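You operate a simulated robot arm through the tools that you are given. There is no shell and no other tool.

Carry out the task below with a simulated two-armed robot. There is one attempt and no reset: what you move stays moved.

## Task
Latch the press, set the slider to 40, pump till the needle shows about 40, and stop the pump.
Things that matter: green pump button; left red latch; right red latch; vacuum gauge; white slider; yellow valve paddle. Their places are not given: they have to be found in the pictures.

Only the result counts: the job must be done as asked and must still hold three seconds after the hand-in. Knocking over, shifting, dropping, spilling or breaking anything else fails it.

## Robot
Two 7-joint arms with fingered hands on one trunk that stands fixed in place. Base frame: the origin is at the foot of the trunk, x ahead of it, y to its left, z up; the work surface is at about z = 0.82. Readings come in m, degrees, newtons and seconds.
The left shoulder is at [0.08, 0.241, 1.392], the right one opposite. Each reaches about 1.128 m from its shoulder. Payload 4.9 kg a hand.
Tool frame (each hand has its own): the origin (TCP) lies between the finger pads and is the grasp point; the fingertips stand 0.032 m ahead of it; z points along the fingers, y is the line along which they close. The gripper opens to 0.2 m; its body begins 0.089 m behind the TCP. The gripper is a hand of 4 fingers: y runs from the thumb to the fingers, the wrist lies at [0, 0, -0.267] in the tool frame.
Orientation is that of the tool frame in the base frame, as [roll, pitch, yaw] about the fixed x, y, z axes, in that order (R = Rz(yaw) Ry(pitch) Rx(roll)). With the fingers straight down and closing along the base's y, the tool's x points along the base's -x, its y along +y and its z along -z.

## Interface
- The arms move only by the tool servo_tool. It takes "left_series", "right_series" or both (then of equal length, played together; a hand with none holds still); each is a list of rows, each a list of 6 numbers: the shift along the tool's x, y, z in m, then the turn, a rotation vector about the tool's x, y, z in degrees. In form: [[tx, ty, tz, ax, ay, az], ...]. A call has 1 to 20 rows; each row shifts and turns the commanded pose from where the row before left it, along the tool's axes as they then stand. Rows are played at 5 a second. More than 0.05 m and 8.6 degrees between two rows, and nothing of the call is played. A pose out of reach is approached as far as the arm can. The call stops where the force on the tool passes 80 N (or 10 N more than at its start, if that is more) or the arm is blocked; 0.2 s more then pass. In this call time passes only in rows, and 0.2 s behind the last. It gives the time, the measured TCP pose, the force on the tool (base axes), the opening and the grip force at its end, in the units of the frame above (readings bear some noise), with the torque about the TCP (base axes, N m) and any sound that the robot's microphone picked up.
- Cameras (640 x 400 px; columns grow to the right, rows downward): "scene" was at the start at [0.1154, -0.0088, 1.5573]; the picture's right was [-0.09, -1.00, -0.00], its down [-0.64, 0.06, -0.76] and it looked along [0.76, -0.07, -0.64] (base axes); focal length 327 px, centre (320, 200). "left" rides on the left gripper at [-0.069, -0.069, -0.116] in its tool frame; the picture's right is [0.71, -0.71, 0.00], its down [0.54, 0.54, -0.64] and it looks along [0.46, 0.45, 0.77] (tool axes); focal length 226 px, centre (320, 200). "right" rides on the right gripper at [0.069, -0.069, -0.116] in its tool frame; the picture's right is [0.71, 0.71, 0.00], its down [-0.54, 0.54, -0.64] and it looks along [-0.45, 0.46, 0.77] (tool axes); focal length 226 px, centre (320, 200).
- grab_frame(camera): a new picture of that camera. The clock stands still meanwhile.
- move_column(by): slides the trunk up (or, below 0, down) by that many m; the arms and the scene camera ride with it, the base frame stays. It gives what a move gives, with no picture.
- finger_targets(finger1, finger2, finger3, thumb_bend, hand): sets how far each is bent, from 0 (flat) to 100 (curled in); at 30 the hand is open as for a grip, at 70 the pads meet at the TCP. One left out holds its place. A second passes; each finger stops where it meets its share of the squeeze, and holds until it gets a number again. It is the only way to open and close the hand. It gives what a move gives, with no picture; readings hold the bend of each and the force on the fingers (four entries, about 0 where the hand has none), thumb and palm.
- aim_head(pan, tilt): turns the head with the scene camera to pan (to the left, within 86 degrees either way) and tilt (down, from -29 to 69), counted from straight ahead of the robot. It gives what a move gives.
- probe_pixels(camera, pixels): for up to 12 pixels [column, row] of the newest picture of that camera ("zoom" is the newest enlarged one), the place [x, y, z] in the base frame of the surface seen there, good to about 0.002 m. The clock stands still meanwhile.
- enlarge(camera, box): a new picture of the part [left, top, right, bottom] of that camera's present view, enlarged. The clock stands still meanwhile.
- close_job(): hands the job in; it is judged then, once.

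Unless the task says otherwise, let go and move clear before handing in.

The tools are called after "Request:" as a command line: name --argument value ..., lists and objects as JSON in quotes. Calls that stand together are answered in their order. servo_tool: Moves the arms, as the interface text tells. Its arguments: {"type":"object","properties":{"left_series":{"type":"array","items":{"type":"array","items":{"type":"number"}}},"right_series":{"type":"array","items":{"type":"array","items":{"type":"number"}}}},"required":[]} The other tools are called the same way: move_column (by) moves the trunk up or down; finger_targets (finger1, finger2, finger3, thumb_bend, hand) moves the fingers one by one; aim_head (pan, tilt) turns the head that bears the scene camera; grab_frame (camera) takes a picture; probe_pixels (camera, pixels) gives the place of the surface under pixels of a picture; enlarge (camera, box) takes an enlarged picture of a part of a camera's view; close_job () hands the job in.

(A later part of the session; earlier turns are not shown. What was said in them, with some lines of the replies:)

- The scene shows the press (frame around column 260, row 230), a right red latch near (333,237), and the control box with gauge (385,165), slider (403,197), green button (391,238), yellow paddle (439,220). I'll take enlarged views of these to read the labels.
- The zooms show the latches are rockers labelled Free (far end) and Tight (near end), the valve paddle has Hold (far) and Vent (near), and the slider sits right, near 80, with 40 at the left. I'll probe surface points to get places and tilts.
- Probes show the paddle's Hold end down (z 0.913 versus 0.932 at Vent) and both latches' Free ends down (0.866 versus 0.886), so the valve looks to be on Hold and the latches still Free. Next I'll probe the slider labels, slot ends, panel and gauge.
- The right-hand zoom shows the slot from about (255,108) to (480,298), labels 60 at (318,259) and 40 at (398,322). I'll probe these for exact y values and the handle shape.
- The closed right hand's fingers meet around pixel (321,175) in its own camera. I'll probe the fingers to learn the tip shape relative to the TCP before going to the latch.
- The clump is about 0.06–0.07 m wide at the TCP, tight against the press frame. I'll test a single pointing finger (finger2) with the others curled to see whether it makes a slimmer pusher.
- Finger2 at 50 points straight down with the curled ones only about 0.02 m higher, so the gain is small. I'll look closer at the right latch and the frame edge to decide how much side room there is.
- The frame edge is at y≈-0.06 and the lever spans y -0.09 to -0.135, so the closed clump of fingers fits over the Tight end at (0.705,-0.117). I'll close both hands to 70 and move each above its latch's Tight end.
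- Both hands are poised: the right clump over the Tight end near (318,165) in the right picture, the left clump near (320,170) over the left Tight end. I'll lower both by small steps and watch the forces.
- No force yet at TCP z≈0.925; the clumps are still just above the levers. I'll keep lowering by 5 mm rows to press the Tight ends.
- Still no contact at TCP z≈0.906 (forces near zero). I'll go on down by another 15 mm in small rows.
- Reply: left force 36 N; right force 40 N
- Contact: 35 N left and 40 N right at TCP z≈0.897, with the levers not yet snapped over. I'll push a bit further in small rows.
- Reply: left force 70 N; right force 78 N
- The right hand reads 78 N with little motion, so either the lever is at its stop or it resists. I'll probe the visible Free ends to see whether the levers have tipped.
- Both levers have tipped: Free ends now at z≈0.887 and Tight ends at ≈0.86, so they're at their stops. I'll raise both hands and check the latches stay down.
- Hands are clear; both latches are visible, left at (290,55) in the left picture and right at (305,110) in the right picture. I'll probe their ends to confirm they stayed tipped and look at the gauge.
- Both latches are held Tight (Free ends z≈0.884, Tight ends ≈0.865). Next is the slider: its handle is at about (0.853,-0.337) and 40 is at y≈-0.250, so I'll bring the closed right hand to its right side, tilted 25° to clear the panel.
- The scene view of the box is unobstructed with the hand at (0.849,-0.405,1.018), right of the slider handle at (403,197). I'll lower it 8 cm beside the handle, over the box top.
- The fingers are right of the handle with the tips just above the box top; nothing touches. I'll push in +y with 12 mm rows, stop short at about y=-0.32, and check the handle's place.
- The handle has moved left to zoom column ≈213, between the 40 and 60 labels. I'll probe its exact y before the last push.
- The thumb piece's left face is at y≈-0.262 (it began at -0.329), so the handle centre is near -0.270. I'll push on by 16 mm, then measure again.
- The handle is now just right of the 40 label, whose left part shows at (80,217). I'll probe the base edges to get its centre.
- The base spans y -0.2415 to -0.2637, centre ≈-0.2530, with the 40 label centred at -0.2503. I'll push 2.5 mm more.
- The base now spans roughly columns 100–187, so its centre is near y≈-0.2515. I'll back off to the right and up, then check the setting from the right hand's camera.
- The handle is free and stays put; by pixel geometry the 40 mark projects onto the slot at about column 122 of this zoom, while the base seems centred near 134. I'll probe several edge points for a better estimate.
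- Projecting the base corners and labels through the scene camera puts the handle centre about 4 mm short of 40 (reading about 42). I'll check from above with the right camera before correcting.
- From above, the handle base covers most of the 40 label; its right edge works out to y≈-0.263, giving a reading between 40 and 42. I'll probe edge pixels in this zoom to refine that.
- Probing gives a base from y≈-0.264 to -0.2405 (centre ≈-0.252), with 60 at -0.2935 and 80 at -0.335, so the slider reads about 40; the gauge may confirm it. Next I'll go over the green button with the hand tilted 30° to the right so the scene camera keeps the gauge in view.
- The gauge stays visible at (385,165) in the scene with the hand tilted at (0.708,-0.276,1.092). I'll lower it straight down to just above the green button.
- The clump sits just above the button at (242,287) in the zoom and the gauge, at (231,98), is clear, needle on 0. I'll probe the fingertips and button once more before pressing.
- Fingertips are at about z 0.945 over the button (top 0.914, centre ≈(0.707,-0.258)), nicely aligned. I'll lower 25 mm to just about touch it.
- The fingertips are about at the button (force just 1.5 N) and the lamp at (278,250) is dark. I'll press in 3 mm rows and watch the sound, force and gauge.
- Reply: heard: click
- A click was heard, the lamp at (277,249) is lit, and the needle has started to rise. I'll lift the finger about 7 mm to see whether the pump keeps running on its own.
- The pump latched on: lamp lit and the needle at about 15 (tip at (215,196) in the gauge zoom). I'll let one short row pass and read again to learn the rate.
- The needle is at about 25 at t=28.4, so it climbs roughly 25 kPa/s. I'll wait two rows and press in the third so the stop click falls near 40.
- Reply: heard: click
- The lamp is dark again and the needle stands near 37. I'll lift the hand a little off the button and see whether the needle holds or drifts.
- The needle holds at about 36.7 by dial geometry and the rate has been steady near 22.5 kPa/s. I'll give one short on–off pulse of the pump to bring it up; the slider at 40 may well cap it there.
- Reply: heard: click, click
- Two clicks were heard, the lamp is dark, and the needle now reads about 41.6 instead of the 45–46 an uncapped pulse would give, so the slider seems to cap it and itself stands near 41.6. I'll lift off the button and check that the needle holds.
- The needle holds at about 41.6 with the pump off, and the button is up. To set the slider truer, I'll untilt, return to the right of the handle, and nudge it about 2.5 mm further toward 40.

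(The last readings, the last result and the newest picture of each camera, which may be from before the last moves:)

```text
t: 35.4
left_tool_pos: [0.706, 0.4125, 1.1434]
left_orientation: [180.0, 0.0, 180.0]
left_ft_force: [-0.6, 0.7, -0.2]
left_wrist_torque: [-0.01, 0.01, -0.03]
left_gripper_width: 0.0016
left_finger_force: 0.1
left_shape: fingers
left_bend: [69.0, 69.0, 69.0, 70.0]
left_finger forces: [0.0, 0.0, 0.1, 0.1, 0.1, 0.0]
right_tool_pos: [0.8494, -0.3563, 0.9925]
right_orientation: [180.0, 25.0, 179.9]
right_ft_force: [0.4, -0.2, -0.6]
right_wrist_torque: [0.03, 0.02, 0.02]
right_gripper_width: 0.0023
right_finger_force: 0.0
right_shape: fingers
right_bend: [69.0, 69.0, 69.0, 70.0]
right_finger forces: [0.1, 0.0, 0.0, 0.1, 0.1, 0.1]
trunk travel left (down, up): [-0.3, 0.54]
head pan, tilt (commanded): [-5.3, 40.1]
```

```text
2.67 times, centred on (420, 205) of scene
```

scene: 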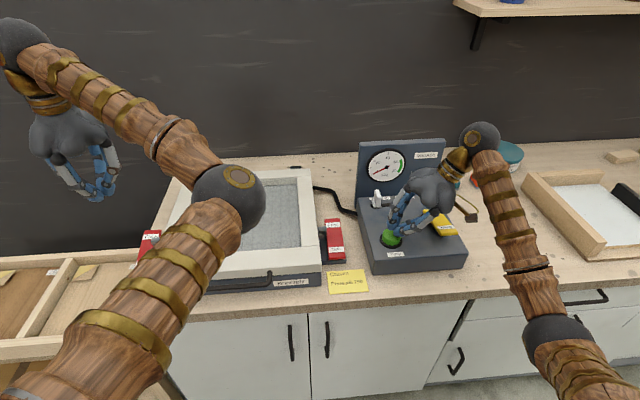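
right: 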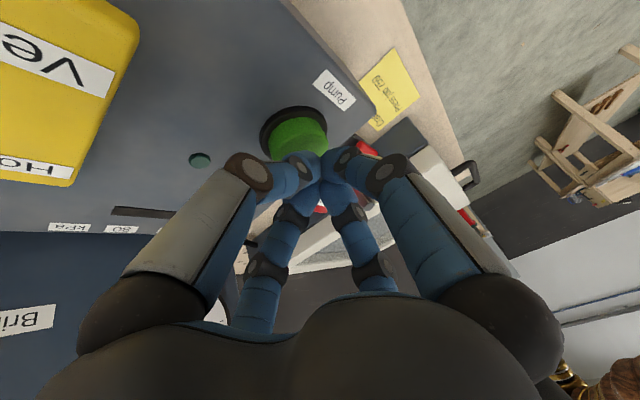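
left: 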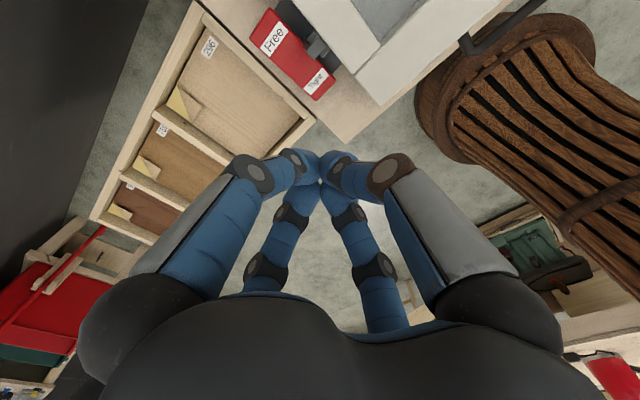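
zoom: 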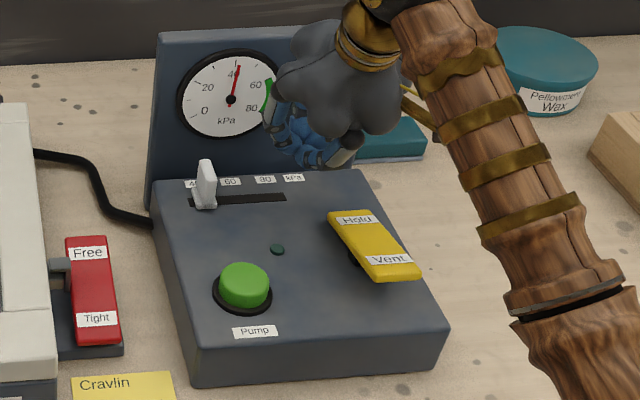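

The hand is right of the handle at (0.849,-0.356,0.9925) and the needle still holds. I'll lower the last 5 cm and approach to just short of the handle.

Request:
servo_tool --right_series '[[0.01094, 0, 0.02346, 0, 0, 0], [0.01094, 0, 0.02346, 0, 0, 0], [0, 0.02, 0, 0, 0, 0], [0, 0.015, 0, 0, 0, 0], [0, 0.01, 0, 0, 0, 0], [0, 0.007, 0, 0, 0, 0]]'

Request:
enlarge --camera "scene" --box '[367, 188, 387, 210]'

```text
t: 36.8
left_tool_pos: [0.7053, 0.413, 1.1441]
left_orientation: [180.0, -0.1, 180.0]
left_ft_force: [-0.9, 0.4, 0.0]
left_wrist_torque: [-0.02, -0.03, -0.02]
left_gripper_width: 0.0017
left_finger_force: 0.1
left_shape: fingers
left_bend: [69.0, 69.0, 69.0, 70.0]
left_finger forces: [0.0, 0.1, 0.0, 0.0, 0.0, 0.0]
right_tool_pos: [0.8496, -0.3033, 0.9427]
right_orientation: [-179.9, 25.0, 180.0]
right_ft_force: [-0.4, -0.6, 0.7]
right_wrist_torque: [0.0, 0.01, 0.04]
right_gripper_width: 0.0025
right_finger_force: 0.5
right_shape: fingers
right_bend: [69.0, 69.0, 69.0, 70.0]
right_finger forces: [0.1, 0.2, 0.1, 0.1, 0.1, 0.1]
trunk travel left (down, up): [-0.3, 0.54]
head pan, tilt (commanded): [-5.3, 40.1]
```

```text
16.00 times, centred on (377, 199) of scene
```

zoom: 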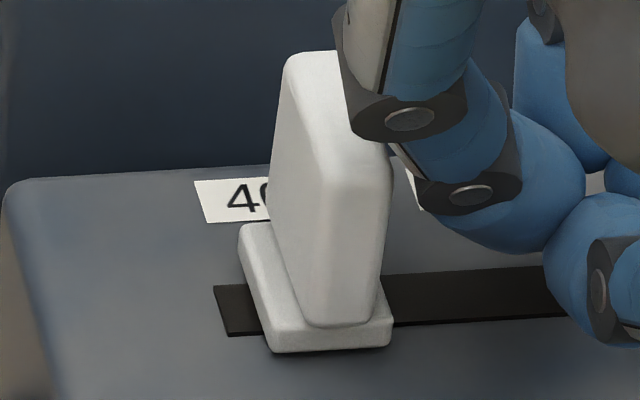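

The handle hasn't moved relative to the slot end (base corner at column 271, slot corner at 214; about 5 px per mm). I'll nudge 3 mm in +y and compare.

Request:
servo_tool --right_series '[[0, 0.0015, 0, 0, 0, 0], [0, 0.0015, 0, 0, 0, 0]]'

Request:
enlarge --camera "scene" --box '[367, 188, 387, 210]'

```text
t: 37.4
left_tool_pos: [0.7061, 0.4123, 1.1448]
left_orientation: [-180.0, -0.1, 180.0]
left_ft_force: [-0.3, -0.2, 0.0]
left_wrist_torque: [0.02, -0.01, -0.01]
left_gripper_width: 0.0019
left_finger_force: 0.1
left_shape: fingers
left_bend: [69.0, 69.0, 69.0, 70.0]
left_finger forces: [0.0, 0.1, 0.0, 0.0, 0.0, 0.1]
right_tool_pos: [0.8484, -0.3005, 0.942]
right_orientation: [-180.0, 25.0, 180.0]
right_ft_force: [0.0, -1.5, 1.7]
right_wrist_torque: [0.02, 0.02, 0.0]
right_gripper_width: 0.0022
right_finger_force: 0.5
right_shape: fingers
right_bend: [69.0, 69.0, 69.0, 70.0]
right_finger forces: [0.0, 1.1, 0.0, 0.1, 0.0, 0.0]
trunk travel left (down, up): [-0.3, 0.54]
head pan, tilt (commanded): [-5.3, 40.1]
```

```text
16.00 times, centred on (377, 199) of scene
```

zoom: 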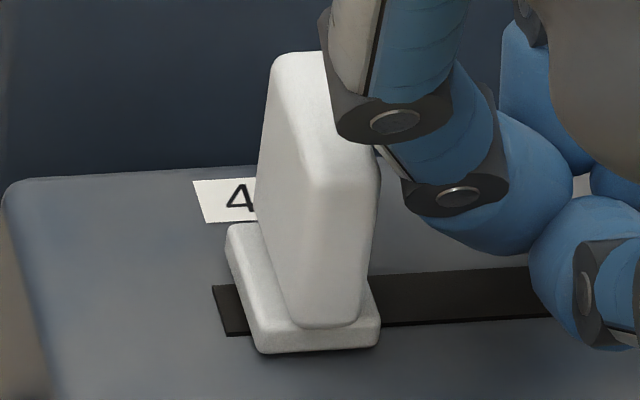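

The handle moved about 2.3 mm (base corner now 45 px from the slot end instead of 57), which puts it at about 40. I'll back away to the right, rise clear, and check everything.

Request:
servo_tool --right_series '[[0, -0.015, 0, 0, 0, 0], [0, -0.035, 0, 0, 0, 0], [-0.01094, 0, -0.02346, 0, 0, 0], [-0.01094, 0, -0.02346, 0, 0, 0], [-0.01094, 0, -0.02346, 0, 0, 0], [-0.01094, 0, -0.02346, 0, 0, 0], [-0.01094, 0, -0.02346, 0, 0, 0], [-0.01094, 0, -0.02346, 0, 0, 0], [-0.01094, 0, -0.02346, 0, 0, 0], [0, 0, 0, 0, 8.333, 0], [0, 0, 0, 0, 8.333, 0], [0, 0, 0, 0, 8.334, 0], [0.02, -0.03, -0.02, 0, 0, 0], [0.02, -0.03, -0.02, 0, 0, 0], [0.02, -0.03, -0.02, 0, 0, 0]]'

Request:
grab_frame --camera "scene"

Request:
enlarge --camera "scene" --box '[340, 130, 500, 280]'

Request:
enlarge --camera "scene" --box '[358, 140, 414, 190]'

Request:
enlarge --camera "scene" --box '[365, 180, 421, 215]'

```text
t: 40.6
left_tool_pos: [0.7045, 0.4146, 1.1452]
left_orientation: [180.0, 0.0, -179.9]
left_ft_force: [-0.1, 1.1, -0.7]
left_wrist_torque: [-0.01, -0.05, 0.0]
left_gripper_width: 0.0018
left_finger_force: 0.1
left_shape: fingers
left_bend: [69.0, 69.0, 69.0, 70.0]
left_finger forces: [0.1, 0.0, 0.0, 0.0, 0.0, 0.0]
right_tool_pos: [0.7866, -0.44, 1.1817]
right_orientation: [179.9, 0.0, -180.0]
right_ft_force: [-0.7, -0.4, -0.3]
right_wrist_torque: [-0.01, -0.01, 0.0]
right_gripper_width: 0.0025
right_finger_force: 0.0
right_shape: fingers
right_bend: [69.0, 69.0, 69.0, 70.0]
right_finger forces: [0.1, 0.0, 0.0, 0.1, 0.0, 0.1]
trunk travel left (down, up): [-0.3, 0.54]
head pan, tilt (commanded): [-5.3, 40.1]
```

```text
taken
```

scene: 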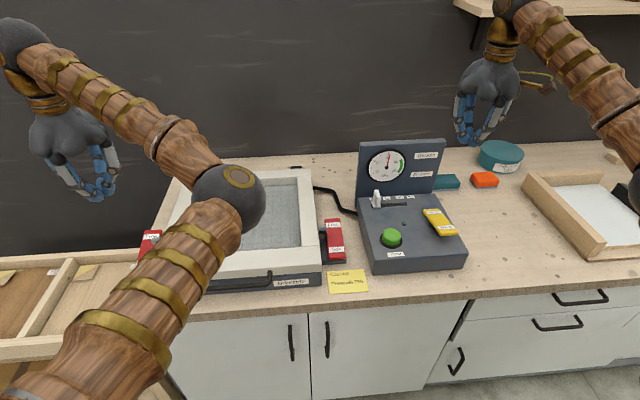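

```text
2.67 times, centred on (420, 205) of scene
```

zoom: 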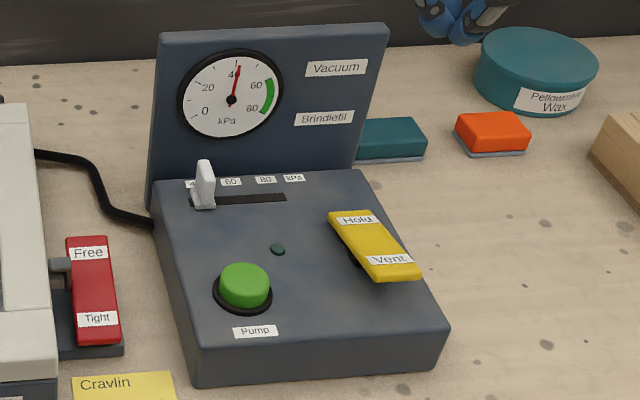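

```text
8.00 times, centred on (386, 165) of scene
```

zoom: 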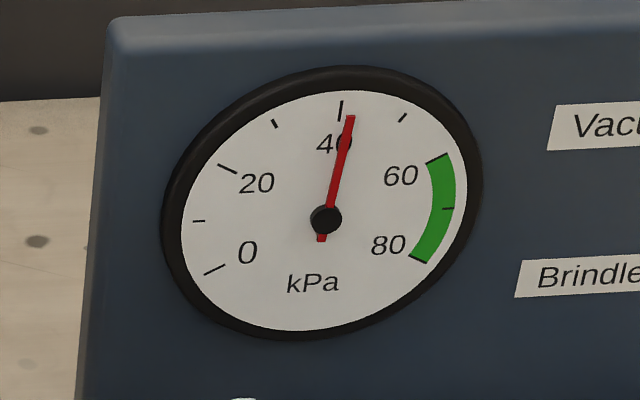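

```text
11.43 times, centred on (393, 198) of scene
```

zoom: 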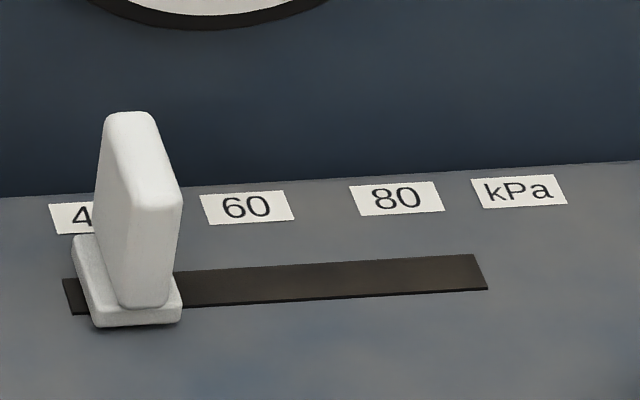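

The needle stays at about 41.6, the lamp is dark, and the slider base (columns 93–182) sits at about 40. I'll make a last check of both latches and the paddle before handing in.

Request:
grab_frame --camera "left"

Request:
probe_pixels --camera "left" --pixels '[[272, 38], [316, 82]]'

Request:
enlarge --camera "scene" --box '[310, 180, 490, 290]'

Request:
probe_pixels --camera "scene" --pixels '[[333, 225], [336, 249], [434, 214], [444, 230], [391, 235]]'

```text
taken
```

left: 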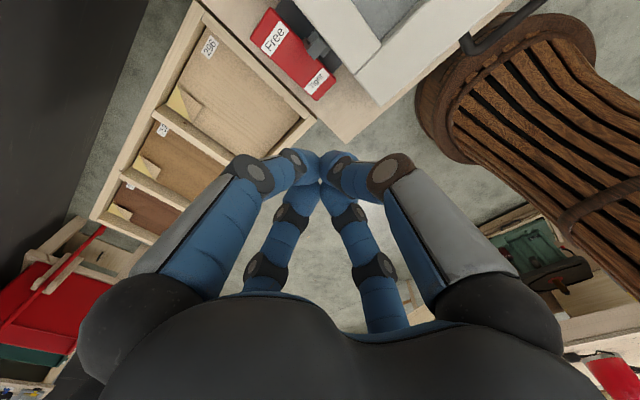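

```text
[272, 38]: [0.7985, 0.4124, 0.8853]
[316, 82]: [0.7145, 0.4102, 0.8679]
```

```text
3.56 times, centred on (400, 235) of scene
```

zoom: 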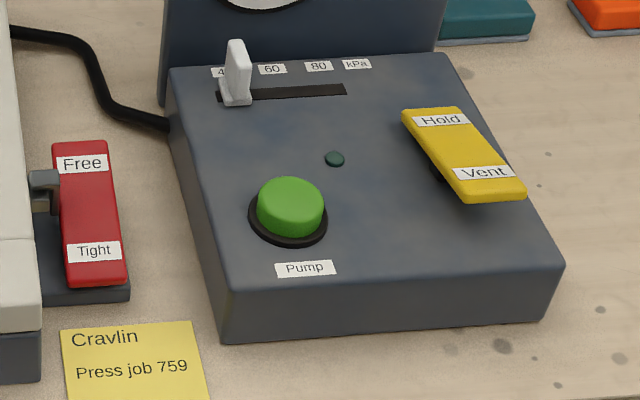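

```text
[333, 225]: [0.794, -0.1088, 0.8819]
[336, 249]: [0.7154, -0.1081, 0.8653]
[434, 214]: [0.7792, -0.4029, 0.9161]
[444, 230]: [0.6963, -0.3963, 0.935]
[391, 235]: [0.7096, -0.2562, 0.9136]
```

Both latches are still Tight (Tight ends z≈0.866, Free ends ≈0.884), the paddle is on Hold, the slider is at about 40, the needle shows about 41, the pump lamp is dark, and both hands are clear. I'm handing the job in.

Request:
close_job

```text
The job is handed in.
```

I latched the press, set the slider to 40, pumped to about 40 and stopped the pump. The job is handed in; I haven't seen how it was judged.

| Item | State at hand-in |
|---|---|
| Red latches (left and right) | Both pressed to Tight and stayed down |
| White slider | About 40; my camera measurements put it between roughly 39 and 41 |
| Vacuum gauge | About 41.6 kPa; steady for the last 10 seconds I watched |
| Pump | Off, lamp dark |
| Yellow valve paddle | On Hold, not touched |

- **Pumping:** The first stop left the needle at about 37, so I gave the pump one more short pulse.
- **Slider:** After stopping the pump I moved the slider about 2 mm closer to 40. The needle did not move when I did.

Both hands were clear of the press and the control box, and I saw nothing else moved or knocked over.
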